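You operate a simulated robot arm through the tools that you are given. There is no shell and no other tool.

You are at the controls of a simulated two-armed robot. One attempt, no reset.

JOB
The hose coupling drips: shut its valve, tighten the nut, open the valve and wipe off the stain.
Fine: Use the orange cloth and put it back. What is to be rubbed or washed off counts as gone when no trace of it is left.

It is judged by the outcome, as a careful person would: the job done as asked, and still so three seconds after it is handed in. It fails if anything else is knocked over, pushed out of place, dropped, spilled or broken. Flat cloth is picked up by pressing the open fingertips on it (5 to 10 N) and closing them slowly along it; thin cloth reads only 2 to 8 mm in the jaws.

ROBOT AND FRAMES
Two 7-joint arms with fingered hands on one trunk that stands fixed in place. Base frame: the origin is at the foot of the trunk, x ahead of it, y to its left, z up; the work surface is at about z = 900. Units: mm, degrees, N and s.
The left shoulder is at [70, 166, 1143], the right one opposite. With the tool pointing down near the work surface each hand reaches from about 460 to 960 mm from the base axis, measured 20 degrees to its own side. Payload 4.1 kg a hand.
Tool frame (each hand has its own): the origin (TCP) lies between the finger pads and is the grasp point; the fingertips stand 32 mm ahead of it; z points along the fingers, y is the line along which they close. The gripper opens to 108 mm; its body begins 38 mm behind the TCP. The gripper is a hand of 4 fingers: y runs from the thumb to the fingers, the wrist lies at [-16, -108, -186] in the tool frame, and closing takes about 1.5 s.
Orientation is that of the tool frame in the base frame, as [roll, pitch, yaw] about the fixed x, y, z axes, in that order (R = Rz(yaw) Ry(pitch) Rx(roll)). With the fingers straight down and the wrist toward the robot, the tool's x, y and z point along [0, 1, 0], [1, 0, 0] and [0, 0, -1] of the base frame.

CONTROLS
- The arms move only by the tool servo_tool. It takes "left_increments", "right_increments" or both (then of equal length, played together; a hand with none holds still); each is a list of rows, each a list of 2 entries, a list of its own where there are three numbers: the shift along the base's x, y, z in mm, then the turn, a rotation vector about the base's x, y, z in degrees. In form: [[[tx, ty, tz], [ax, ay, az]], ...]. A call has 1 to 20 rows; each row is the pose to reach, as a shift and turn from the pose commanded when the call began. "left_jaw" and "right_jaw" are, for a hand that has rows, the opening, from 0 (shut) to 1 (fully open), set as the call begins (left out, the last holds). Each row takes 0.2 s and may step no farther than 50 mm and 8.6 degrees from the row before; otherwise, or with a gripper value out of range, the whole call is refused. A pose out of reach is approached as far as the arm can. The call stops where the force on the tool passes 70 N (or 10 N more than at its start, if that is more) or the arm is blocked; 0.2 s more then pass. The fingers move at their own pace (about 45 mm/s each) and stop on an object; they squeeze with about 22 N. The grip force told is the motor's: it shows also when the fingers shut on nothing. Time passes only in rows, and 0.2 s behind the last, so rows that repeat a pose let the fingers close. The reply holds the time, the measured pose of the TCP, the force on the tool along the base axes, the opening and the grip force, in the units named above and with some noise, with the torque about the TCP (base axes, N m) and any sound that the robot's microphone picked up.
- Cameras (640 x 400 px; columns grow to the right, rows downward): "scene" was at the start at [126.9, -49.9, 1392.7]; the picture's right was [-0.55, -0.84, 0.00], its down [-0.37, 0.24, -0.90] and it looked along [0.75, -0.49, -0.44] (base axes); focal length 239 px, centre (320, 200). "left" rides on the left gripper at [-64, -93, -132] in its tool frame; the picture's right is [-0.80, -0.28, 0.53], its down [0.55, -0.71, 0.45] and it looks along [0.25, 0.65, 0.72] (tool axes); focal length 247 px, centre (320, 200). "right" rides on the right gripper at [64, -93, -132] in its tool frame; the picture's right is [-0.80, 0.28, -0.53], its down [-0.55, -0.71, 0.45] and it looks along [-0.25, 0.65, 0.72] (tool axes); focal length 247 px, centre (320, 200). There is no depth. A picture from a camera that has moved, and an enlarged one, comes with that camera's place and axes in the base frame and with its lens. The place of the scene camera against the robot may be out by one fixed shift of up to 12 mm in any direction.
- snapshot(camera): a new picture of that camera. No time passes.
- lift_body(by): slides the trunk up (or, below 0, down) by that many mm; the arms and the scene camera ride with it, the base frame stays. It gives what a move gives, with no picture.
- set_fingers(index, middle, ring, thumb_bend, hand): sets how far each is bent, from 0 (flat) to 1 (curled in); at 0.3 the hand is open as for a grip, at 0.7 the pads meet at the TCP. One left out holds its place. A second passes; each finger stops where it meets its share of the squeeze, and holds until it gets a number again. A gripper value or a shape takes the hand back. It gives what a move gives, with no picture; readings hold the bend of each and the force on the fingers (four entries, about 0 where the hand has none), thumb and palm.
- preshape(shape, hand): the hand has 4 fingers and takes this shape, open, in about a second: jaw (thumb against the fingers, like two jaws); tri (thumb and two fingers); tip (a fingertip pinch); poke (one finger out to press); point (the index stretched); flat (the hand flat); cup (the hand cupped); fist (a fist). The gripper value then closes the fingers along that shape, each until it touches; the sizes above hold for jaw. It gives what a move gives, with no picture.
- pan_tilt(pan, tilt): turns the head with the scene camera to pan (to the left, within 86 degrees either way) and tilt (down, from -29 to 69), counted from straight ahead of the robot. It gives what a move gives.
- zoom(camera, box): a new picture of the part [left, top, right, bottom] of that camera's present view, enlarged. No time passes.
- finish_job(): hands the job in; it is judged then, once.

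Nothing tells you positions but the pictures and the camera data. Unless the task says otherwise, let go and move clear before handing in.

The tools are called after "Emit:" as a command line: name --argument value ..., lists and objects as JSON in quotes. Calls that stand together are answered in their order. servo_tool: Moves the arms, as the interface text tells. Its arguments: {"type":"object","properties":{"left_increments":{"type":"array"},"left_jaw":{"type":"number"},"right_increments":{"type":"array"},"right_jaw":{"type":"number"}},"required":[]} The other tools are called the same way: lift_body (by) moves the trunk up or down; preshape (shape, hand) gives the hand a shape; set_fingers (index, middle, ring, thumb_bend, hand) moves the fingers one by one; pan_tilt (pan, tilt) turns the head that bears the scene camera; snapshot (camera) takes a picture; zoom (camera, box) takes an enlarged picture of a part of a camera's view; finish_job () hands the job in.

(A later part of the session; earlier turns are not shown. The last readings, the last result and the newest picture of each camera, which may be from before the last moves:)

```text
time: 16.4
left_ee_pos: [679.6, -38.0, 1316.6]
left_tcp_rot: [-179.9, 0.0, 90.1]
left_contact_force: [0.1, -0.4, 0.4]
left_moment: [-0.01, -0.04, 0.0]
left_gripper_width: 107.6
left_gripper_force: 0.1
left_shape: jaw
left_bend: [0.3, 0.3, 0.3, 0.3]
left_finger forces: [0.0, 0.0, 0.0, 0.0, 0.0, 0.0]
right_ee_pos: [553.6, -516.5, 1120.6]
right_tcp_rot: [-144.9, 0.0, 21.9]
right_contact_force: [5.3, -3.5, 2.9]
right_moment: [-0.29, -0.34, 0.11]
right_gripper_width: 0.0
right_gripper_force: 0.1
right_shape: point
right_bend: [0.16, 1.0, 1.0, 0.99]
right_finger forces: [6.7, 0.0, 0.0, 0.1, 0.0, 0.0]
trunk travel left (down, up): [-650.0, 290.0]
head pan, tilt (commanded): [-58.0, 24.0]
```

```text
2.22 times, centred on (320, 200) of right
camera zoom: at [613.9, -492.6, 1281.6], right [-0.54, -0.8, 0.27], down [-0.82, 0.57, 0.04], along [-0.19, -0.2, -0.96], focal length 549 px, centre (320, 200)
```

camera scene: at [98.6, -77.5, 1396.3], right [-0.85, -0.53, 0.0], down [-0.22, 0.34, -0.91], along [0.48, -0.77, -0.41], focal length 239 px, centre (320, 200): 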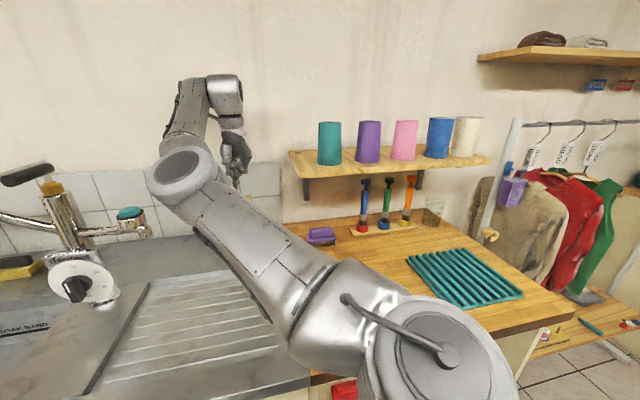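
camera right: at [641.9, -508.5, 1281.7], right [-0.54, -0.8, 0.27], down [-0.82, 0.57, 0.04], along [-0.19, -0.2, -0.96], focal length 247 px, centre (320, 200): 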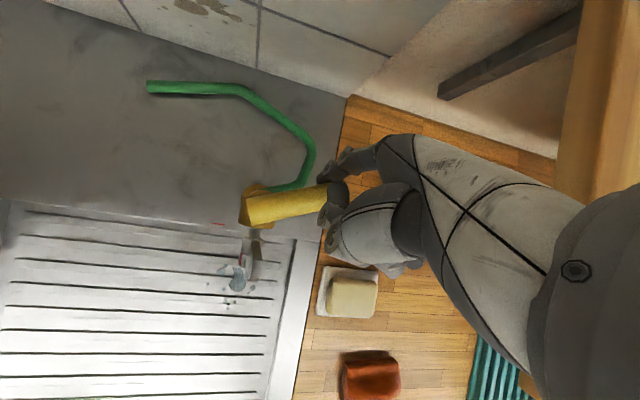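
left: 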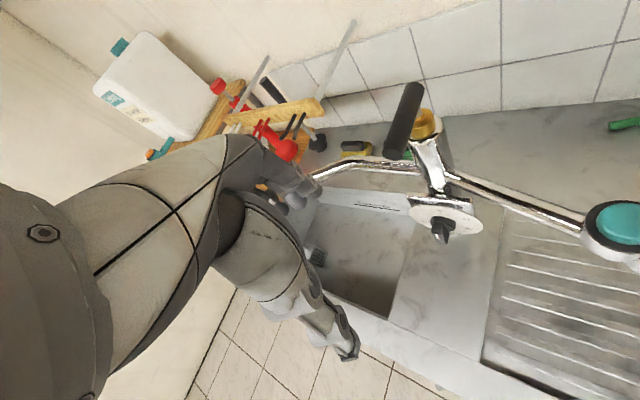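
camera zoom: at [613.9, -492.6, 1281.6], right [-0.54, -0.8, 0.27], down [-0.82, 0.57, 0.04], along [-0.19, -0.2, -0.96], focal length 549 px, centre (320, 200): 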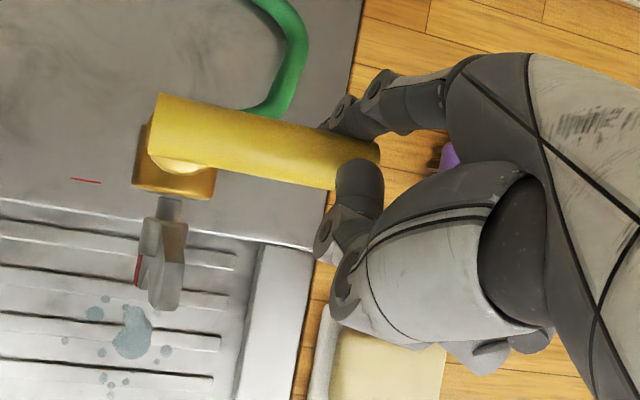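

The lever is against its stop at 90° with about 7 N, and the drip under the nut has gone, so the valve is shut. I'll back the finger off the lever, go up and out in front, and then reorient to point at the wing nut from the front.

Emit:
servo_tool --right_increments '[[[4, -4, 0], [0, 0, 0]], [[8, -8, 0], [0, 0, 0]], [[8, -8, 40], [0, 0, 0]], [[8, -8, 80], [0, 0, 0]], [[-10, 30, 85], [0, 0, 0]], [[-30, 70, 85], [0, 0, 0]], [[-45, 105, 85], [0, 0, 0]], [[-54, 131, 85], [0, 0, 0]], [[-54, 131, 85], [-6.49, -2.61, 0]], [[-54, 131, 85], [-12.99, -5.22, 0]], [[-54, 131, 85], [-19.48, -7.83, 0]], [[-54, 131, 85], [-25.98, -10.44, 0]], [[-54, 131, 85], [-32.47, -13.05, 0]]]'

Emit:
snapshot --camera "scene"

Emit:
snapshot --camera "right"

```text
time: 19.2
left_ee_pos: [678.8, -38.2, 1316.4]
left_tcp_rot: [-179.9, 0.1, 90.1]
left_contact_force: [0.4, -0.1, -0.3]
left_moment: [0.02, 0.0, 0.02]
left_gripper_width: 107.7
left_gripper_force: 0.0
left_shape: jaw
left_bend: [0.3, 0.3, 0.3, 0.3]
left_finger forces: [0.0, 0.0, 0.0, 0.1, 0.1, 0.0]
right_ee_pos: [497.5, -384.7, 1206.2]
right_tcp_rot: [180.0, 0.0, 21.9]
right_contact_force: [0.1, -0.2, -0.1]
right_moment: [0.03, 0.0, -0.01]
right_gripper_width: 0.2
right_gripper_force: 0.0
right_shape: point
right_bend: [0.19, 1.0, 1.0, 0.99]
right_finger forces: [0.0, 0.0, 0.0, 0.0, 0.1, 0.0]
trunk travel left (down, up): [-650.0, 290.0]
head pan, tilt (commanded): [-58.0, 24.0]
```

```text
taken
camera scene: at [99.1, -77.2, 1396.3], right [-0.85, -0.53, 0.0], down [-0.22, 0.34, -0.91], along [0.48, -0.78, -0.41], focal length 239 px, centre (320, 200)
```

scene: 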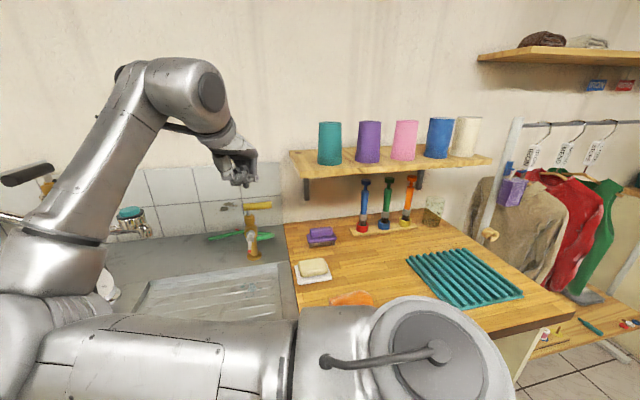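

```text
taken
camera right: at [523.6, -274.9, 1337.8], right [-0.63, -0.56, 0.53], down [-0.77, 0.45, -0.45], along [0.01, -0.7, -0.72], focal length 247 px, centre (320, 200)
```

right: 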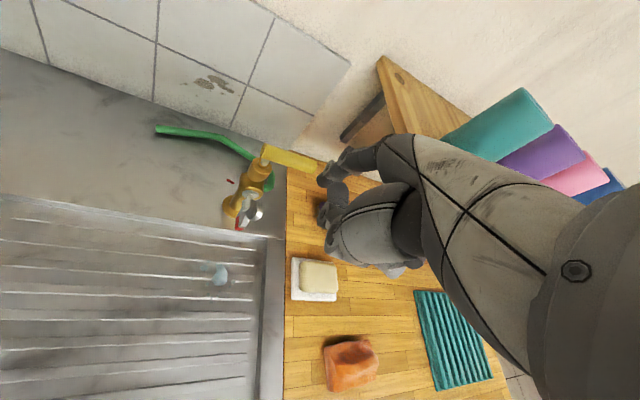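

Emit:
zoom --camera "right" --box '[200, 140, 340, 250]'

Emit:
zoom --camera "scene" --box '[200, 180, 310, 280]'

```text
3.64 times, centred on (270, 195) of right
camera zoom: at [523.6, -274.9, 1337.8], right [-0.63, -0.56, 0.53], down [-0.77, 0.45, -0.45], along [0.01, -0.7, -0.72], focal length 898 px, centre (502, 218)
```

zoom: 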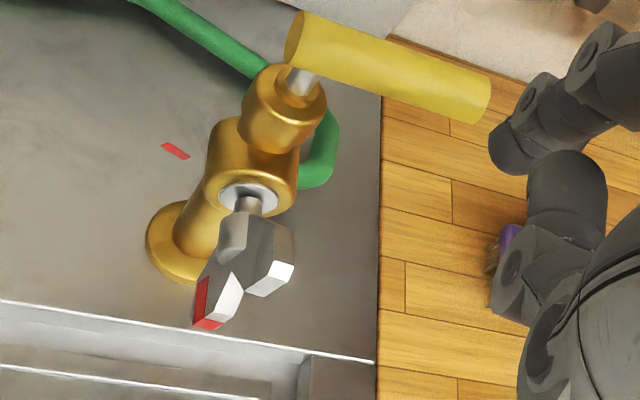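

```text
4.00 times, centred on (255, 230) of scene
camera zoom: at [99.1, -77.2, 1396.3], right [-0.85, -0.53, 0.0], down [-0.22, 0.34, -0.91], along [0.48, -0.78, -0.41], focal length 957 px, centre (580, 80)
```

zoom: 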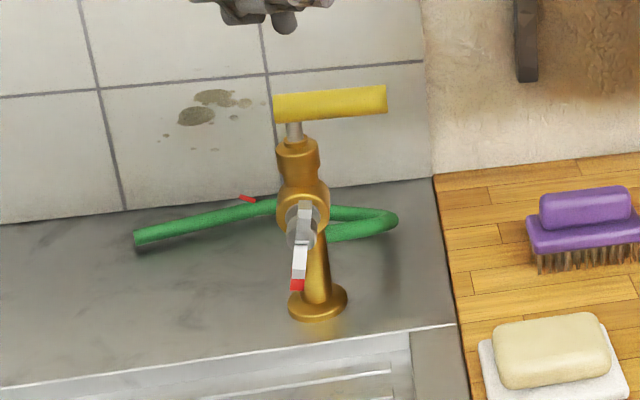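

Emit:
zoom --camera "scene" --box '[235, 205, 295, 265]'

Emit:
zoom --camera "right" --box '[225, 175, 285, 235]'

```text
6.67 times, centred on (265, 235) of scene
camera zoom: at [99.1, -77.2, 1396.3], right [-0.85, -0.53, 0.0], down [-0.22, 0.34, -0.91], along [0.48, -0.78, -0.41], focal length 1596 px, centre (687, -33)
```

zoom: 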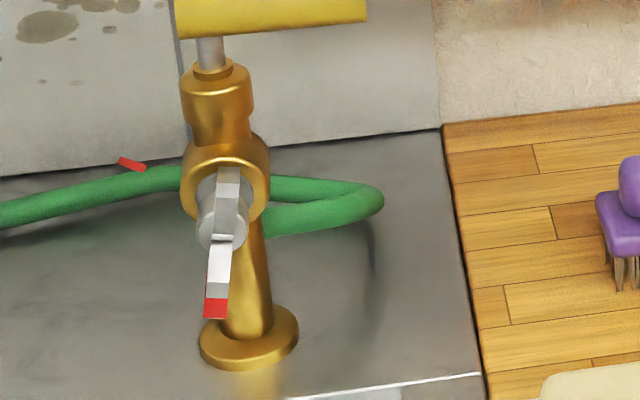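

```text
6.67 times, centred on (255, 205) of right
camera zoom: at [523.6, -274.9, 1337.8], right [-0.63, -0.56, 0.53], down [-0.77, 0.45, -0.45], along [0.01, -0.7, -0.72], focal length 1646 px, centre (753, 167)
```

zoom: 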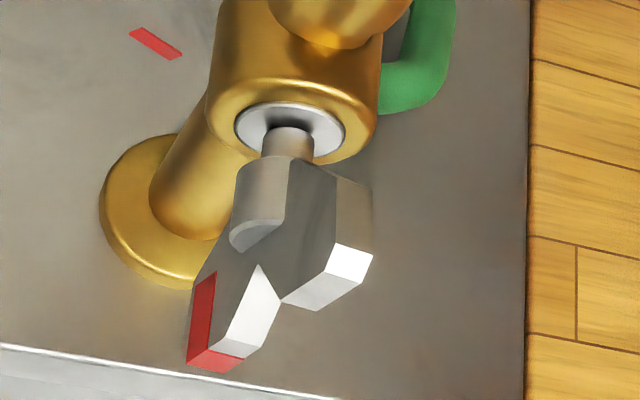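

The wing nut's axis is at about z=1003, 1-2 mm from the stem plane, with wings of radius about 29 mm: the red one points down and the grey one up. I'll push the upper grey wing to the right from above, which turns the nut clockwise. First I'll align the hand so the index points at the wall, slightly down.

Emit:
servo_tool --right_increments '[[[0, 0, 0], [0, 0, 7.75]], [[0, 0, 0], [0, 0, 15.5]], [[0, 0, 0], [0, 0, 23.2]], [[0, 0, 0], [0, 0, 23.2]]]'

Emit:
servo_tool --right_increments '[[[0, 0, -20], [-5.85, -5.93, 0]], [[0, 0, -50], [-11.7, -11.87, 0]], [[0, 0, -80], [-17.55, -17.8, 0]], [[0, 0, -110], [-17.55, -17.8, 0]], [[0, 0, -140], [-17.55, -17.8, 0]], [[1, 0, -165], [-17.55, -17.8, 0]], [[2, 0, -189], [-17.55, -17.8, 0]], [[2, 0, -189], [-17.55, -17.8, 0]]]'

Emit:
snapshot --camera "scene"

Emit:
snapshot --camera "right"

```text
time: 20.2
left_ee_pos: [678.2, -38.5, 1316.1]
left_tcp_rot: [179.9, 0.0, 90.1]
left_contact_force: [0.8, 0.3, -0.2]
left_moment: [0.0, 0.0, -0.01]
left_gripper_width: 107.5
left_gripper_force: 0.0
left_shape: jaw
left_bend: [0.3, 0.3, 0.3, 0.3]
left_finger forces: [0.1, 0.0, 0.0, 0.0, 0.1, 0.1]
right_ee_pos: [498.8, -385.1, 1206.1]
right_tcp_rot: [180.0, 0.1, 45.3]
right_contact_force: [-0.8, 0.0, 0.3]
right_moment: [-0.01, 0.0, 0.01]
right_gripper_width: 0.1
right_gripper_force: 0.1
right_shape: point
right_bend: [0.19, 1.0, 1.0, 0.99]
right_finger forces: [0.1, 0.0, 0.1, 0.0, 0.1, 0.0]
trunk travel left (down, up): [-650.0, 290.0]
head pan, tilt (commanded): [-58.0, 24.0]
```

```text
time: 21.8
left_ee_pos: [677.6, -38.6, 1318.2]
left_tcp_rot: [180.0, 0.0, 90.0]
left_contact_force: [0.6, -0.8, -0.3]
left_moment: [-0.05, 0.0, -0.01]
left_gripper_width: 107.6
left_gripper_force: 0.1
left_shape: jaw
left_bend: [0.3, 0.3, 0.3, 0.3]
left_finger forces: [0.0, 0.1, 0.1, 0.1, 0.1, 0.0]
right_ee_pos: [488.5, -434.9, 1055.6]
right_tcp_rot: [149.3, 1.8, 39.7]
right_contact_force: [0.3, 1.0, -0.2]
right_moment: [-0.01, 0.03, -0.01]
right_gripper_width: 0.0
right_gripper_force: 0.1
right_shape: point
right_bend: [0.19, 1.0, 1.0, 0.99]
right_finger forces: [0.0, 0.0, 0.0, 0.1, 0.0, 0.1]
trunk travel left (down, up): [-650.0, 290.0]
head pan, tilt (commanded): [-58.0, 24.0]
stopped in row 8 (right hand): the arm was blocked; the commanded pose is now the measured one
```

```text
taken
camera scene: at [98.9, -78.2, 1396.2], right [-0.85, -0.53, 0.0], down [-0.22, 0.35, -0.91], along [0.48, -0.77, -0.41], focal length 239 px, centre (320, 200)
```

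scene: 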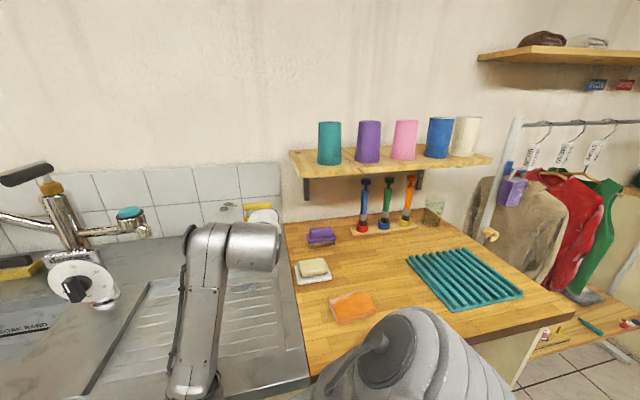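

```text
taken
camera right: at [446.9, -279.8, 1120.5], right [-0.62, -0.48, 0.63], down [-0.68, -0.07, -0.73], along [0.39, -0.88, -0.28], focal length 247 px, centre (320, 200)
```

right: 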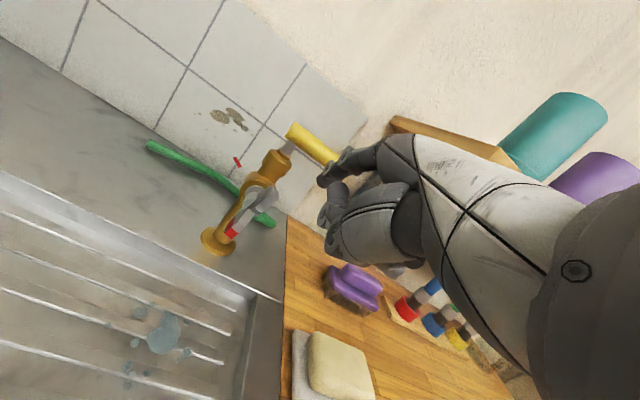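

The right arm reported being blocked on the way down and its elbow has swung low. I'll look down at it before doing anything else.

Emit:
pan_tilt --pan -45 --tilt 55

Emit:
snapshot --camera "scene"

Emit:
snapshot --camera "left"

```text
time: 22.7
left_ee_pos: [678.6, -38.1, 1316.8]
left_tcp_rot: [180.0, 0.0, 90.1]
left_contact_force: [-0.6, -0.5, -0.4]
left_moment: [0.03, 0.02, -0.01]
left_gripper_width: 107.8
left_gripper_force: 0.2
left_shape: jaw
left_bend: [0.3, 0.3, 0.3, 0.3]
left_finger forces: [0.0, 0.0, 0.1, 0.0, 0.1, 0.1]
right_ee_pos: [489.6, -434.6, 1056.8]
right_tcp_rot: [149.2, 1.7, 39.7]
right_contact_force: [0.8, -0.5, 1.0]
right_moment: [-0.01, -0.02, -0.02]
right_gripper_width: 0.0
right_gripper_force: 0.0
right_shape: point
right_bend: [0.19, 1.0, 1.0, 0.99]
right_finger forces: [0.0, 0.0, 0.1, 0.0, 0.0, 0.0]
trunk travel left (down, up): [-650.0, 290.0]
head pan, tilt (commanded): [-45.0, 55.0]
```

```text
taken
camera scene: at [101.1, -50.7, 1350.7], right [-0.71, -0.71, 0.0], down [-0.58, 0.58, -0.57], along [0.41, -0.41, -0.82], focal length 239 px, centre (320, 200)
```

scene: 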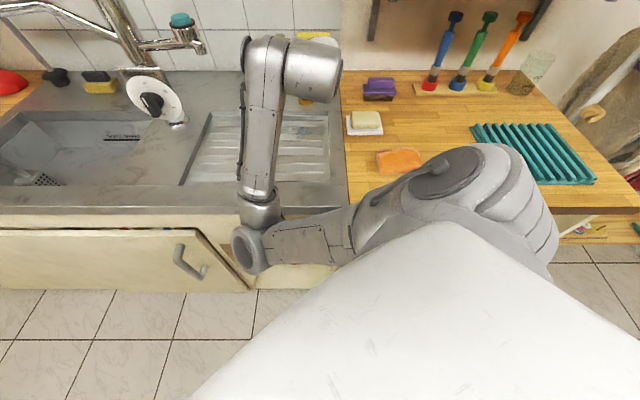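

```text
taken
camera left: at [587.2, -102.8, 1448.5], right [-0.28, -0.8, -0.53], down [-0.71, 0.55, -0.45], along [0.65, 0.25, -0.72], focal length 247 px, centre (320, 200)
```

left: 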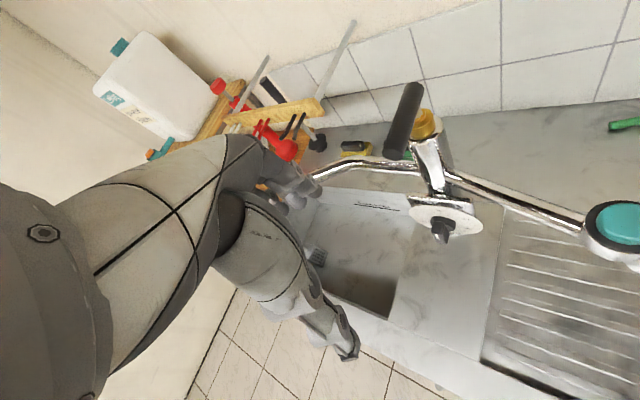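

Emit:
zoom --camera "scene" --box '[180, 150, 360, 300]'

```text
2.67 times, centred on (270, 225) of scene
camera zoom: at [101.1, -50.7, 1350.7], right [-0.71, -0.71, 0.0], down [-0.58, 0.58, -0.57], along [0.41, -0.41, -0.82], focal length 638 px, centre (453, 133)
```

zoom: 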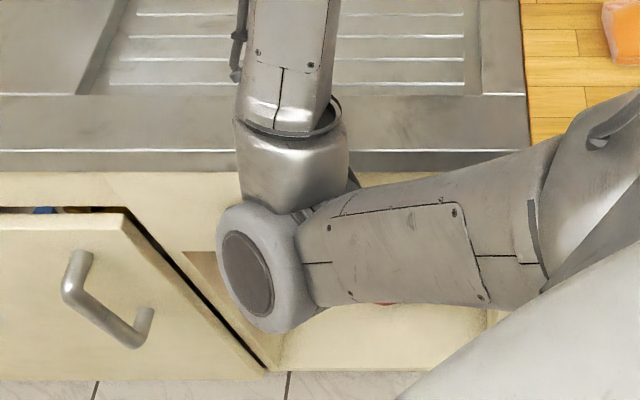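

The elbow folded tightly in front of the counter because the wrist came too close to the shoulder, so it was the arm that limited it. A vertical finger, as I used on the lever, suits the nut too and keeps the arm extended. I'll back up and level the hand again.

Emit:
servo_tool --right_increments '[[[0, 10, 30], [5.4, 5.5, 0]], [[2, 20, 60], [10.8, 11, 0]], [[5, 30, 95], [16.2, 16.5, 0]], [[8, 40, 125], [21.5, 22, 0]], [[10, 50, 150], [21.5, 22, 0]], [[10, 50, 170], [21.5, 22, 0]], [[10, 50, 170], [21.5, 22, 0]]]'

Emit:
snapshot --camera "scene"

```text
time: 24.3
left_ee_pos: [680.4, -39.1, 1317.2]
left_tcp_rot: [-179.9, -0.1, 90.2]
left_contact_force: [0.7, -1.0, -0.7]
left_moment: [0.01, 0.02, 0.02]
left_gripper_width: 108.1
left_gripper_force: 0.2
left_shape: jaw
left_bend: [0.3, 0.3, 0.3, 0.3]
left_finger forces: [0.0, 0.0, 0.0, 0.1, 0.0, 0.0]
right_ee_pos: [500.2, -387.3, 1223.9]
right_tcp_rot: [-179.9, 4.5, 41.5]
right_contact_force: [1.1, 1.2, -0.2]
right_moment: [0.01, 0.06, -0.02]
right_gripper_width: 103.7
right_gripper_force: 0.0
right_shape: point
right_bend: [0.19, 1.0, 1.0, 0.99]
right_finger forces: [0.0, 0.0, 0.0, 0.1, 0.0, 0.0]
trunk travel left (down, up): [-650.0, 290.0]
head pan, tilt (commanded): [-45.0, 55.0]
```

```text
taken
camera scene: at [102.6, -51.3, 1350.4], right [-0.71, -0.71, 0.0], down [-0.58, 0.58, -0.57], along [0.4, -0.41, -0.82], focal length 239 px, centre (320, 200)
```

scene: 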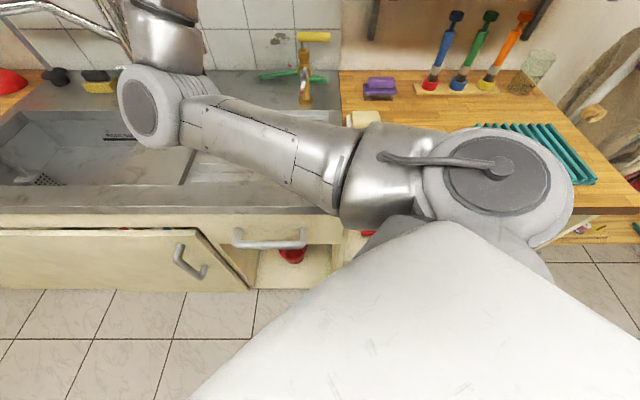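

The arm is back in a good shape. I'll square the hand to the wall, then pitch the finger vertical and come over the nut.

Emit:
servo_tool --right_increments '[[[0, 0, 0], [2.98, -3.37, 3.7]], [[0, 0, 0], [2.98, -3.37, 3.7]]]'

Emit:
servo_tool --right_increments '[[[0, 0, 0], [5.195, 5.27, 0]], [[5, -5, 0], [10.39, 10.54, 0]], [[15, -15, 0], [15.58, 15.8, 0]], [[25, -25, 0], [20.78, 21.07, 0]], [[35, -35, 0], [25.97, 26.34, 0]], [[45, -43, -15], [25.97, 26.34, 0]], [[50, -49, -45], [25.97, 26.34, 0]], [[50.5, -49.2, -75], [25.97, 26.34, 0]], [[50.5, -49.2, -75], [25.97, 26.34, 0]]]'

Emit:
snapshot --camera "right"

Emit:
pan_tilt --pan -55 --tilt 30

Emit:
snapshot --camera "scene"

```text
time: 24.9
left_ee_pos: [679.4, -38.7, 1316.5]
left_tcp_rot: [-179.9, 0.0, 90.0]
left_contact_force: [-0.6, 0.0, 1.1]
left_moment: [-0.02, 0.0, -0.03]
left_gripper_width: 108.0
left_gripper_force: 0.1
left_shape: jaw
left_bend: [0.3, 0.3, 0.3, 0.3]
left_finger forces: [0.1, 0.1, 0.1, 0.1, 0.1, 0.0]
right_ee_pos: [499.7, -385.5, 1224.6]
right_tcp_rot: [179.9, 0.0, 45.1]
right_contact_force: [-0.4, -0.6, -0.4]
right_moment: [0.01, 0.02, -0.01]
right_gripper_width: 103.7
right_gripper_force: 0.1
right_shape: point
right_bend: [0.19, 1.0, 1.0, 0.99]
right_finger forces: [0.0, 0.0, 0.0, 0.0, 0.0, 0.0]
trunk travel left (down, up): [-650.0, 290.0]
head pan, tilt (commanded): [-45.0, 55.0]
```

```text
time: 26.9
left_ee_pos: [677.2, -38.4, 1317.9]
left_tcp_rot: [180.0, 0.0, 90.1]
left_contact_force: [0.0, -0.2, -0.4]
left_moment: [-0.02, 0.02, -0.01]
left_gripper_width: 107.8
left_gripper_force: 0.0
left_shape: jaw
left_bend: [0.3, 0.3, 0.3, 0.3]
left_finger forces: [0.1, 0.0, 0.1, 0.0, 0.0, 0.0]
right_ee_pos: [549.3, -434.0, 1150.9]
right_tcp_rot: [-143.1, 0.2, 45.1]
right_contact_force: [-0.4, 0.7, 0.2]
right_moment: [-0.02, 0.02, -0.04]
right_gripper_width: 104.0
right_gripper_force: 0.2
right_shape: point
right_bend: [0.19, 1.0, 1.0, 0.99]
right_finger forces: [0.0, 0.0, 0.0, 0.0, 0.0, 0.0]
trunk travel left (down, up): [-650.0, 290.0]
head pan, tilt (commanded): [-45.0, 55.0]
```

```text
taken
camera right: at [599.3, -391.3, 1313.2], right [-0.18, -0.95, 0.26], down [-0.98, 0.2, 0.07], along [-0.11, -0.24, -0.96], focal length 247 px, centre (320, 200)
```

right: 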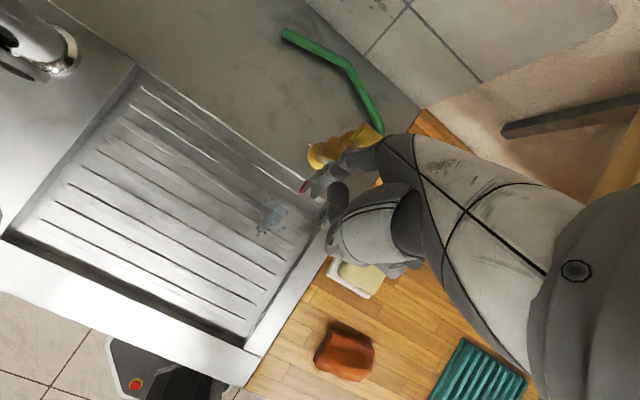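

```text
time: 27.8
left_ee_pos: [678.8, -38.1, 1317.9]
left_tcp_rot: [180.0, 0.0, 90.1]
left_contact_force: [0.3, 1.1, 0.1]
left_moment: [0.01, -0.03, 0.01]
left_gripper_width: 108.0
left_gripper_force: 0.0
left_shape: jaw
left_bend: [0.3, 0.3, 0.3, 0.3]
left_finger forces: [0.1, 0.0, 0.0, 0.1, 0.1, 0.0]
right_ee_pos: [550.1, -433.3, 1152.0]
right_tcp_rot: [-143.2, 0.2, 45.2]
right_contact_force: [0.1, 0.0, -0.3]
right_moment: [0.0, -0.02, -0.02]
right_gripper_width: 103.5
right_gripper_force: 0.1
right_shape: point
right_bend: [0.19, 1.0, 1.0, 0.99]
right_finger forces: [0.0, 0.0, 0.0, 0.0, 0.1, 0.1]
trunk travel left (down, up): [-650.0, 290.0]
head pan, tilt (commanded): [-55.0, 30.0]
```

```text
taken
camera scene: at [102.1, -73.6, 1386.5], right [-0.82, -0.57, 0.0], down [-0.29, 0.41, -0.87], along [0.5, -0.71, -0.5], focal length 239 px, centre (320, 200)
```

scene: 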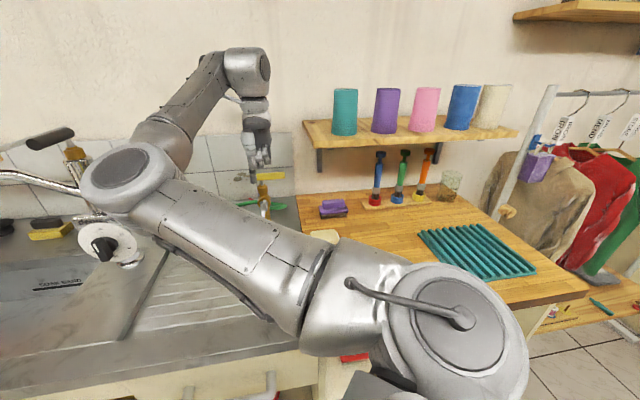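

Emit:
zoom --camera "right" --box '[270, 110, 410, 250]'

Emit:
zoom --camera "scene" --box '[215, 120, 315, 220]'

```text
2.86 times, centred on (340, 180) of right
camera zoom: at [599.8, -391.5, 1313.1], right [-0.18, -0.95, 0.26], down [-0.98, 0.2, 0.07], along [-0.11, -0.24, -0.96], focal length 706 px, centre (263, 257)
```

zoom: 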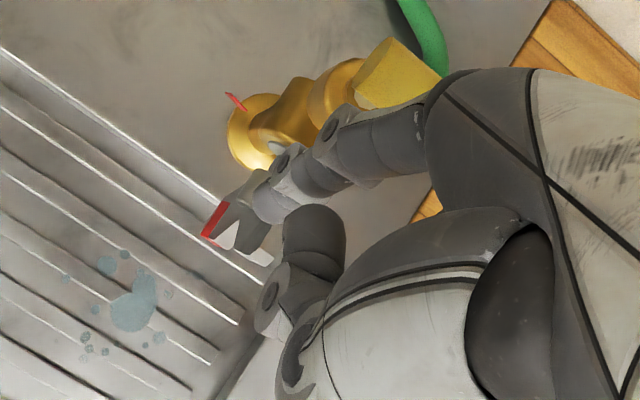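

```text
4.00 times, centred on (265, 170) of scene
camera zoom: at [102.1, -73.6, 1386.5], right [-0.82, -0.57, 0.0], down [-0.29, 0.41, -0.87], along [0.5, -0.71, -0.5], focal length 957 px, centre (540, 320)
```

zoom: 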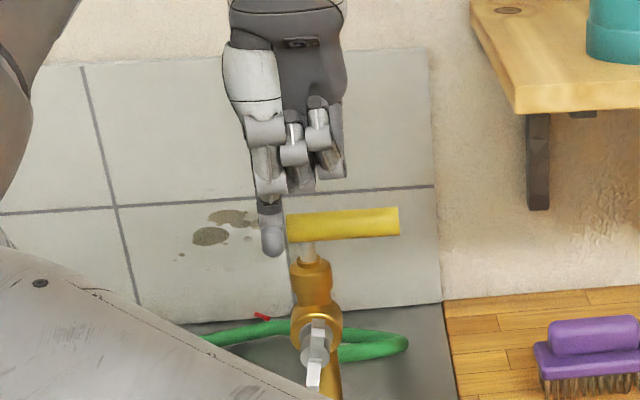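

The finger points straight down, left of and above the nut, as planned. I'll lower it beside the upper wing.

Emit:
servo_tool --right_increments '[[[0, 0, -25], [0, 0, 0]], [[0, 0, -50], [0, 0, 0]], [[0, 0, -70], [0, 0, 0]], [[0, 0, -82], [0, 0, 0]], [[0, 0, -82], [0, 0, 0]]]'

Emit:
zoom --camera "right" --box '[250, 110, 390, 250]'

Emit:
zoom --camera "scene" --box '[225, 150, 305, 230]'

```text
time: 29.0
left_ee_pos: [677.5, -38.6, 1317.2]
left_tcp_rot: [179.9, 0.1, 90.0]
left_contact_force: [0.2, -0.3, 1.0]
left_moment: [-0.02, 0.01, 0.0]
left_gripper_width: 107.7
left_gripper_force: 0.2
left_shape: jaw
left_bend: [0.3, 0.3, 0.3, 0.3]
left_finger forces: [0.1, 0.1, 0.0, 0.0, 0.0, 0.1]
right_ee_pos: [549.0, -432.4, 1069.0]
right_tcp_rot: [-143.2, 0.1, 45.2]
right_contact_force: [-0.5, -0.9, -0.9]
right_moment: [0.01, 0.0, 0.04]
right_gripper_width: 103.8
right_gripper_force: 0.0
right_shape: point
right_bend: [0.19, 1.0, 1.0, 0.99]
right_finger forces: [0.0, 0.0, 0.0, 0.0, 0.0, 0.1]
trunk travel left (down, up): [-650.0, 290.0]
head pan, tilt (commanded): [-55.0, 30.0]
```

```text
2.86 times, centred on (320, 180) of right
camera zoom: at [599.2, -390.1, 1230.3], right [-0.18, -0.95, 0.26], down [-0.98, 0.2, 0.07], along [-0.11, -0.24, -0.96], focal length 706 px, centre (320, 257)
```

zoom: 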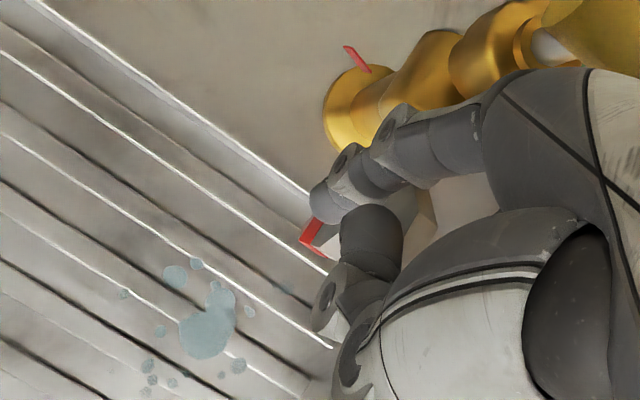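

```text
5.00 times, centred on (265, 190) of scene
camera zoom: at [101.8, -73.5, 1386.7], right [-0.82, -0.57, 0.0], down [-0.29, 0.41, -0.87], along [0.5, -0.71, -0.5], focal length 1197 px, centre (595, 250)
```

zoom: 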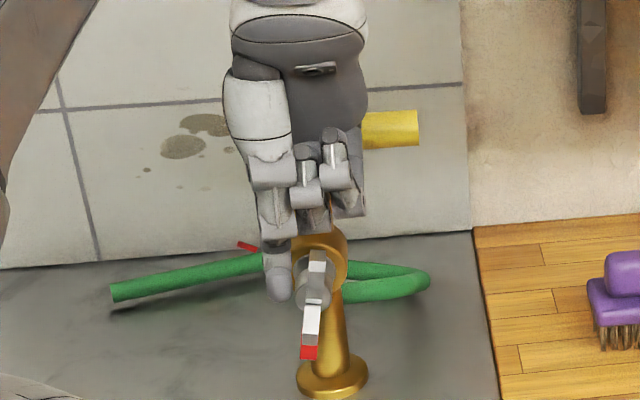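

The fingertip is level with the upper wing and to its left. I'll push it to the right along the arc, checking the force.

Emit:
servo_tool --right_increments '[[[-4.2, -4.3, 0], [0, 0, 0]], [[-8.1, -8.2, 1.5], [0, 0, 0]], [[-10.9, -11.0, 3], [0, 0, 0]], [[-13.5, -13.7, 3.5], [0, 0, 0]], [[-16.8, -17.1, 3.2], [0, 0, 0]]]'

Emit:
zoom --camera "scene" --box '[225, 150, 305, 230]'

Emit:
zoom --camera "right" --box '[250, 110, 390, 250]'

```text
time: 30.2
left_ee_pos: [677.3, -37.5, 1318.2]
left_tcp_rot: [180.0, 0.1, 90.1]
left_contact_force: [0.0, 0.5, 0.4]
left_moment: [0.0, -0.02, -0.01]
left_gripper_width: 107.9
left_gripper_force: 0.0
left_shape: jaw
left_bend: [0.3, 0.3, 0.3, 0.3]
left_finger forces: [0.1, 0.0, 0.1, 0.0, 0.0, 0.1]
right_ee_pos: [533.7, -450.5, 1072.5]
right_tcp_rot: [-143.2, 0.2, 45.2]
right_contact_force: [2.1, 2.4, 3.4]
right_moment: [0.02, -0.3, 0.15]
right_gripper_width: 0.1
right_gripper_force: 0.0
right_shape: point
right_bend: [0.19, 1.0, 1.0, 0.99]
right_finger forces: [4.5, 0.1, 0.0, 0.1, 0.1, 0.0]
trunk travel left (down, up): [-650.0, 290.0]
head pan, tilt (commanded): [-55.0, 30.0]
```

```text
5.00 times, centred on (265, 190) of scene
camera zoom: at [101.9, -73.0, 1386.7], right [-0.82, -0.57, 0.0], down [-0.29, 0.41, -0.87], along [0.5, -0.71, -0.5], focal length 1197 px, centre (595, 250)
```

zoom: 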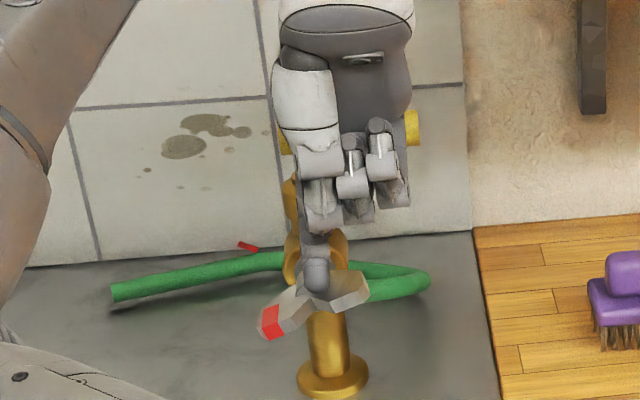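

```text
2.86 times, centred on (320, 180) of right
camera zoom: at [583.0, -407.5, 1233.6], right [-0.18, -0.95, 0.26], down [-0.98, 0.2, 0.07], along [-0.11, -0.24, -0.96], focal length 706 px, centre (320, 257)
```

zoom: 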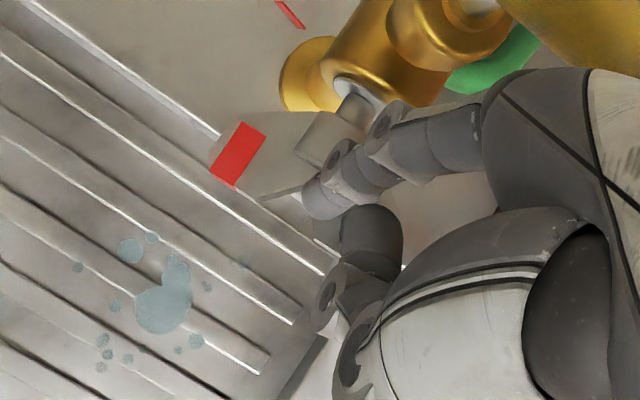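

The nut turned readily: the red wing is now left and slightly below horizontal, and the other wing is to the right. I'll continue right and downward on the right wing.

Emit:
servo_tool --right_increments '[[[-3.5, -3.6, -1], [0, 0, 0]], [[-7, -7.1, -3.5], [0, 0, 0]], [[-9.8, -10, -7], [0, 0, 0]]]'

Emit:
zoom --camera "scene" --box '[225, 150, 305, 230]'

Emit:
zoom --camera "right" --box '[230, 90, 370, 230]'

```text
time: 31.0
left_ee_pos: [677.2, -37.9, 1318.3]
left_tcp_rot: [179.9, 0.1, 90.0]
left_contact_force: [-0.2, 0.0, -0.3]
left_moment: [-0.01, -0.01, -0.01]
left_gripper_width: 107.8
left_gripper_force: 0.0
left_shape: jaw
left_bend: [0.3, 0.3, 0.3, 0.3]
left_finger forces: [0.0, 0.0, 0.0, 0.1, 0.0, 0.0]
right_ee_pos: [522.6, -459.8, 1066.7]
right_tcp_rot: [-143.2, 0.2, 45.2]
right_contact_force: [1.1, -0.5, 5.2]
right_moment: [-0.04, -0.27, 0.0]
right_gripper_width: 103.7
right_gripper_force: 0.0
right_shape: point
right_bend: [0.2, 1.0, 1.0, 0.99]
right_finger forces: [4.8, 0.1, 0.0, 0.0, 0.0, 0.0]
trunk travel left (down, up): [-650.0, 290.0]
head pan, tilt (commanded): [-55.0, 30.0]
```

```text
5.00 times, centred on (265, 190) of scene
camera zoom: at [101.3, -73.1, 1386.8], right [-0.82, -0.57, 0.0], down [-0.29, 0.41, -0.87], along [0.5, -0.71, -0.5], focal length 1197 px, centre (595, 250)
```

zoom: 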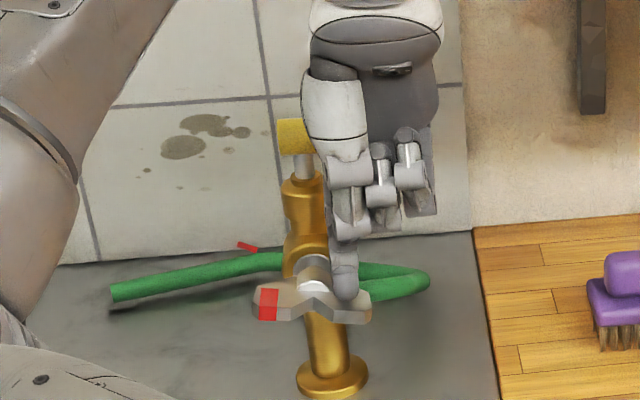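

```text
2.86 times, centred on (300, 160) of right
camera zoom: at [572.1, -417.5, 1227.4], right [-0.18, -0.95, 0.26], down [-0.98, 0.2, 0.07], along [-0.11, -0.24, -0.96], focal length 706 px, centre (377, 314)
```

zoom: 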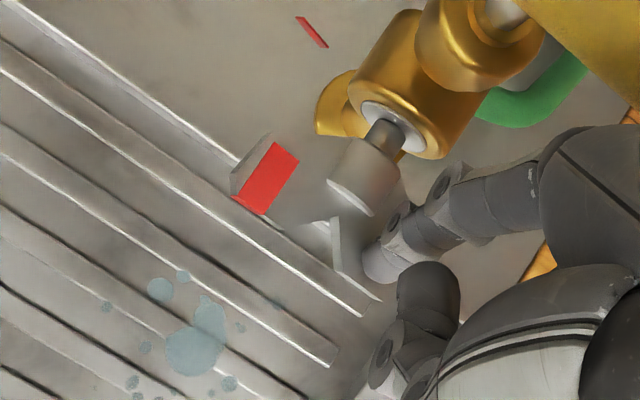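

The red wing is now roughly horizontal left, about 100° of the planned ~115°. I'll add small steps to bring it up to the red tick.

Emit:
servo_tool --right_increments '[[[-2.5, -2.5, -3.5], [0, 0, 0]], [[-4.2, -4.3, -7], [0, 0, 0]]]'

Emit:
zoom --camera "scene" --box '[235, 170, 295, 230]'

Emit:
zoom --camera "right" --box '[230, 90, 370, 230]'

```text
time: 31.6
left_ee_pos: [678.8, -38.5, 1317.7]
left_tcp_rot: [-179.9, 0.1, 90.0]
left_contact_force: [-0.3, 0.0, -0.1]
left_moment: [0.02, 0.04, 0.0]
left_gripper_width: 108.0
left_gripper_force: 0.0
left_shape: jaw
left_bend: [0.3, 0.3, 0.3, 0.3]
left_finger forces: [0.0, 0.0, 0.1, 0.0, 0.1, 0.0]
right_ee_pos: [518.1, -464.8, 1058.5]
right_tcp_rot: [-143.2, 0.2, 45.1]
right_contact_force: [-0.1, -0.8, 3.6]
right_moment: [-0.04, -0.1, -0.01]
right_gripper_width: 103.8
right_gripper_force: 0.1
right_shape: point
right_bend: [0.2, 1.0, 1.0, 0.99]
right_finger forces: [3.2, 0.0, 0.0, 0.1, 0.0, 0.1]
trunk travel left (down, up): [-650.0, 290.0]
head pan, tilt (commanded): [-55.0, 30.0]
```

```text
6.67 times, centred on (265, 200) of scene
camera zoom: at [101.4, -73.4, 1386.6], right [-0.82, -0.57, 0.0], down [-0.29, 0.41, -0.87], along [0.5, -0.71, -0.5], focal length 1596 px, centre (687, 200)
```

zoom: 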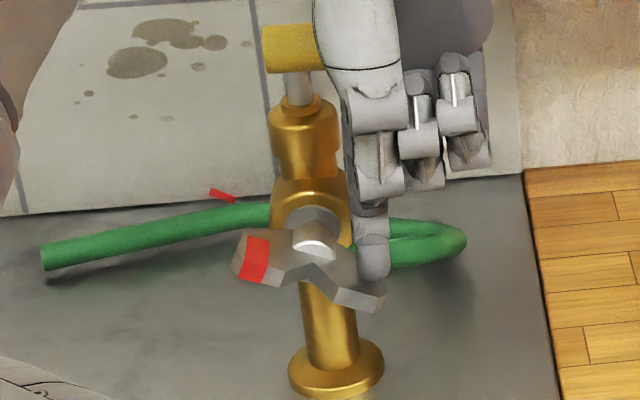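

```text
2.86 times, centred on (300, 160) of right
camera zoom: at [567.9, -422.2, 1219.7], right [-0.18, -0.95, 0.26], down [-0.98, 0.2, 0.07], along [-0.11, -0.24, -0.96], focal length 706 px, centre (377, 314)
```

zoom: 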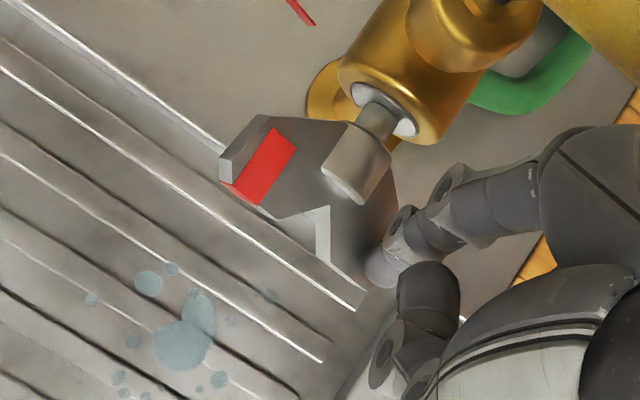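

Emit:
zoom --camera "scene" --box '[248, 188, 278, 218]'

```text
13.33 times, centred on (263, 203) of scene
camera zoom: at [101.4, -73.4, 1386.6], right [-0.82, -0.57, 0.0], down [-0.29, 0.41, -0.87], along [0.5, -0.71, -0.5], focal length 3191 px, centre (1080, 160)
```

zoom: 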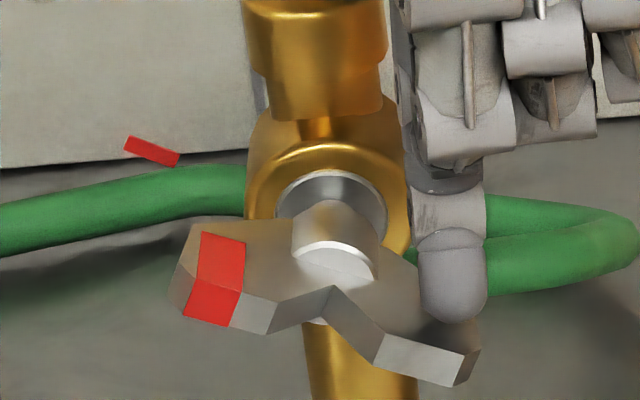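

Measured in the zoom, the wings are at 24.4° and the tick at about 27.5°. One more small push of about 3-4° should line them up.

Emit:
servo_tool --right_increments '[[[-0.5, -0.5, -1.0], [0, 0, 0]], [[-0.7, -0.7, -1.9], [0, 0, 0]]]'

Emit:
zoom --camera "scene" --box '[248, 188, 278, 218]'

```text
time: 32.2
left_ee_pos: [677.7, -37.3, 1317.3]
left_tcp_rot: [-180.0, 0.0, 90.1]
left_contact_force: [-0.1, 0.6, 0.0]
left_moment: [-0.03, 0.01, -0.02]
left_gripper_width: 108.2
left_gripper_force: 0.0
left_shape: jaw
left_bend: [0.3, 0.3, 0.3, 0.3]
left_finger forces: [0.1, 0.0, 0.0, 0.1, 0.1, 0.1]
right_ee_pos: [517.4, -464.4, 1056.6]
right_tcp_rot: [-143.2, 0.2, 45.2]
right_contact_force: [-0.6, -0.6, 2.9]
right_moment: [-0.13, -0.08, -0.04]
right_gripper_width: 103.8
right_gripper_force: 0.1
right_shape: point
right_bend: [0.2, 1.0, 1.0, 0.99]
right_finger forces: [3.3, 0.0, 0.0, 0.1, 0.0, 0.0]
trunk travel left (down, up): [-650.0, 290.0]
head pan, tilt (commanded): [-55.0, 30.0]
```

```text
13.33 times, centred on (263, 203) of scene
camera zoom: at [101.5, -73.4, 1386.7], right [-0.82, -0.57, 0.0], down [-0.29, 0.41, -0.87], along [0.5, -0.71, -0.5], focal length 3191 px, centre (1080, 160)
```

zoom: 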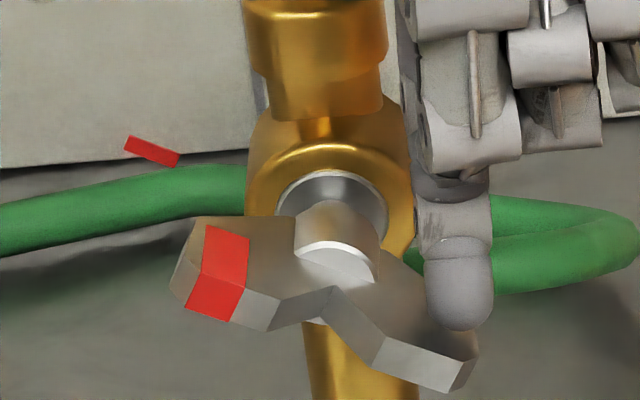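

The red wing is now at 28°, in line with the tick, and it turned with only about 3 N and no slip. I'll lift the finger off, check the nut stayed put, and move to the front side of the lever to open the valve again.

Emit:
servo_tool --right_increments '[[[0, 0, 15], [0, 0, 0]], [[0, 0, 40], [0, 0, 0]], [[0, 0, 75], [0, 0, 0]], [[0, 0, 104], [0, 0, 0]], [[0, 0, 104], [0, 0, 0]]]'

Emit:
zoom --camera "scene" --box '[238, 168, 288, 218]'

```text
time: 33.4
left_ee_pos: [679.2, -39.6, 1317.8]
left_tcp_rot: [-180.0, 0.0, 90.0]
left_contact_force: [-0.1, -0.1, 0.6]
left_moment: [0.03, 0.02, 0.0]
left_gripper_width: 107.9
left_gripper_force: 0.1
left_shape: jaw
left_bend: [0.3, 0.3, 0.3, 0.3]
left_finger forces: [0.1, 0.0, 0.1, 0.0, 0.0, 0.1]
right_ee_pos: [519.0, -465.1, 1161.2]
right_tcp_rot: [-143.1, 0.1, 45.1]
right_contact_force: [1.0, -0.1, 0.6]
right_moment: [0.0, 0.01, 0.0]
right_gripper_width: 103.6
right_gripper_force: 0.1
right_shape: point
right_bend: [0.19, 1.0, 1.0, 0.99]
right_finger forces: [0.0, 0.0, 0.0, 0.1, 0.0, 0.0]
trunk travel left (down, up): [-650.0, 290.0]
head pan, tilt (commanded): [-55.0, 30.0]
```

```text
8.00 times, centred on (263, 193) of scene
camera zoom: at [102.5, -74.0, 1386.5], right [-0.82, -0.57, 0.0], down [-0.29, 0.41, -0.87], along [0.5, -0.71, -0.5], focal length 1915 px, centre (776, 256)
```

zoom: 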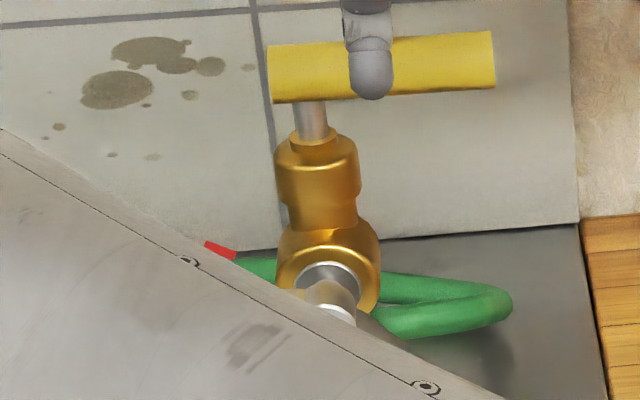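

The finger is now in front of the lever. I'll place it just before the lever's front side at lever height and check.

Emit:
servo_tool --right_increments '[[[6, -17, 0], [0, 0, 0]], [[11.3, -33.6, 0], [0, 0, 0]], [[11.3, -33.6, -20], [0, 0, 0]], [[11.3, -33.6, -40], [0, 0, 0]], [[11.3, -33.6, -40], [0, 0, 0]]]'

Emit:
zoom --camera "scene" --box '[228, 148, 308, 218]'

Emit:
snapshot --camera "right"

```text
time: 34.6
left_ee_pos: [679.3, -37.1, 1318.2]
left_tcp_rot: [179.9, 0.0, 90.1]
left_contact_force: [-0.2, -0.5, 1.0]
left_moment: [0.01, -0.01, -0.05]
left_gripper_width: 108.0
left_gripper_force: 0.0
left_shape: jaw
left_bend: [0.3, 0.3, 0.3, 0.3]
left_finger forces: [0.1, 0.1, 0.0, 0.1, 0.1, 0.0]
right_ee_pos: [529.8, -499.0, 1122.2]
right_tcp_rot: [-143.2, 0.2, 45.2]
right_contact_force: [0.2, 0.8, 0.4]
right_moment: [0.01, 0.0, 0.02]
right_gripper_width: 103.7
right_gripper_force: 0.1
right_shape: point
right_bend: [0.19, 1.0, 1.0, 0.99]
right_finger forces: [0.0, 0.0, 0.1, 0.1, 0.0, 0.1]
trunk travel left (down, up): [-650.0, 290.0]
head pan, tilt (commanded): [-55.0, 30.0]
```

```text
5.71 times, centred on (268, 183) of scene
camera zoom: at [101.6, -73.4, 1386.7], right [-0.82, -0.57, 0.0], down [-0.29, 0.41, -0.87], along [0.5, -0.71, -0.5], focal length 1368 px, centre (617, 297)
```

zoom: 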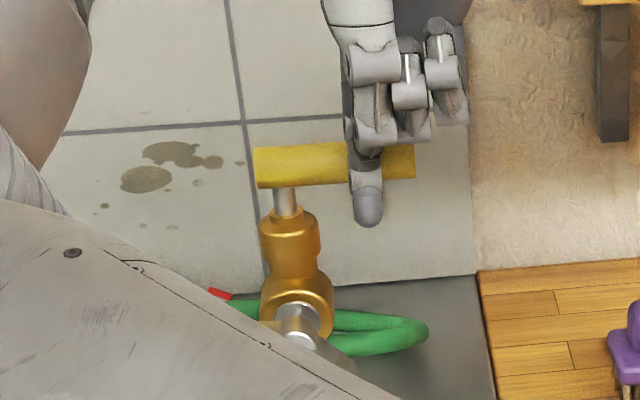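

```text
taken
camera right: at [579.6, -456.7, 1281.9], right [-0.18, -0.95, 0.26], down [-0.98, 0.2, 0.07], along [-0.11, -0.24, -0.96], focal length 247 px, centre (320, 200)
```

right: 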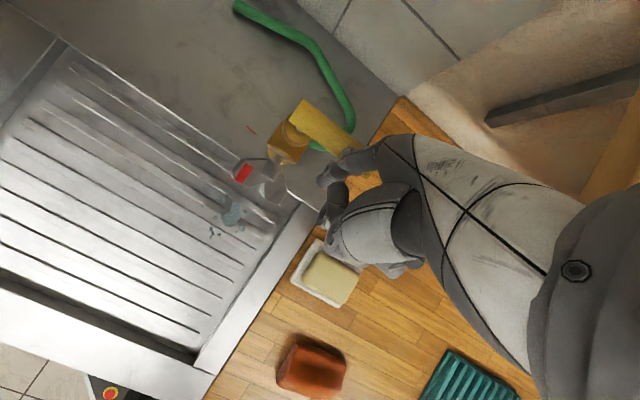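

The finger sits just in front of the lever. I'll push the lever back counter-clockwise along its arc, to about 30° first.

Emit:
servo_tool --right_increments '[[[4.3, -4.2, 0], [0, 0, 0]], [[7.1, -9.8, 0], [0, 0, 0]], [[10, -14.8, 0], [0, 0, 0]], [[14.2, -19.2, 0], [0, 0, 0]], [[18.3, -23.5, 0], [0, 0, 0]], [[23.5, -26.7, 0], [0, 0, 0]], [[28.6, -29.8, 0], [0, 0, 0]], [[34.4, -31.5, 0], [0, 0, 0]], [[40.2, -33.2, 0], [0, 0, 0]]]'

Emit:
zoom --camera "scene" --box '[228, 148, 308, 218]'

Emit:
zoom --camera "right" --box '[200, 70, 400, 250]'

```text
time: 36.6
left_ee_pos: [679.9, -38.3, 1317.2]
left_tcp_rot: [-179.9, 0.1, 90.1]
left_contact_force: [0.1, 0.4, -0.4]
left_moment: [0.02, 0.04, 0.0]
left_gripper_width: 107.9
left_gripper_force: 0.0
left_shape: jaw
left_bend: [0.3, 0.3, 0.3, 0.3]
left_finger forces: [0.0, 0.0, 0.0, 0.0, 0.0, 0.0]
right_ee_pos: [569.1, -532.0, 1120.4]
right_tcp_rot: [-143.2, 0.2, 45.1]
right_contact_force: [-0.6, -0.6, -0.9]
right_moment: [-0.02, 0.01, -0.01]
right_gripper_width: 103.7
right_gripper_force: 0.1
right_shape: point
right_bend: [0.2, 1.0, 1.0, 0.99]
right_finger forces: [0.5, 0.0, 0.1, 0.0, 0.0, 0.0]
trunk travel left (down, up): [-650.0, 290.0]
head pan, tilt (commanded): [-55.0, 30.0]
```

```text
5.71 times, centred on (268, 183) of scene
camera zoom: at [102.0, -73.8, 1386.6], right [-0.82, -0.57, 0.0], down [-0.29, 0.41, -0.87], along [0.5, -0.71, -0.5], focal length 1368 px, centre (617, 297)
```

zoom: 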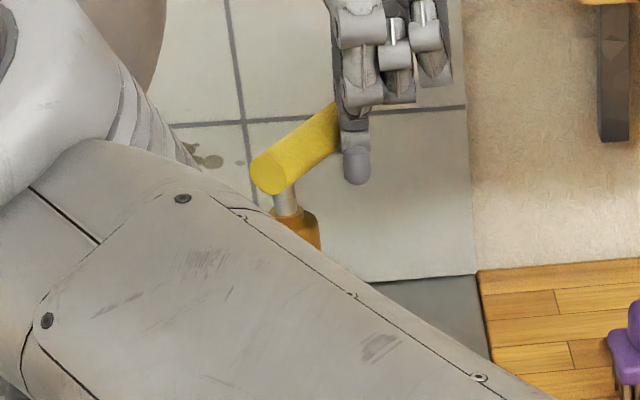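

```text
2.22 times, centred on (300, 160) of right
camera zoom: at [620.0, -489.9, 1282.2], right [-0.18, -0.95, 0.26], down [-0.98, 0.2, 0.07], along [-0.11, -0.24, -0.96], focal length 549 px, centre (364, 289)
```

zoom: 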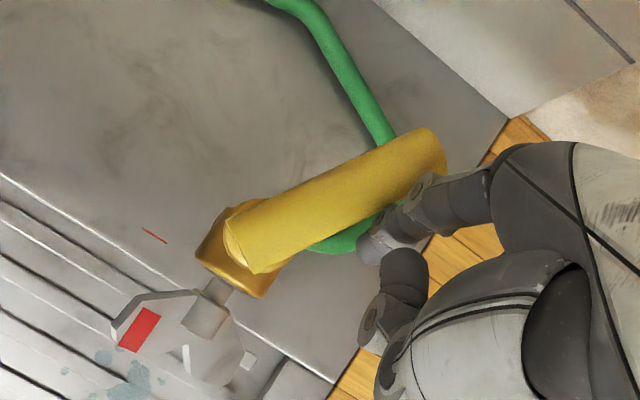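

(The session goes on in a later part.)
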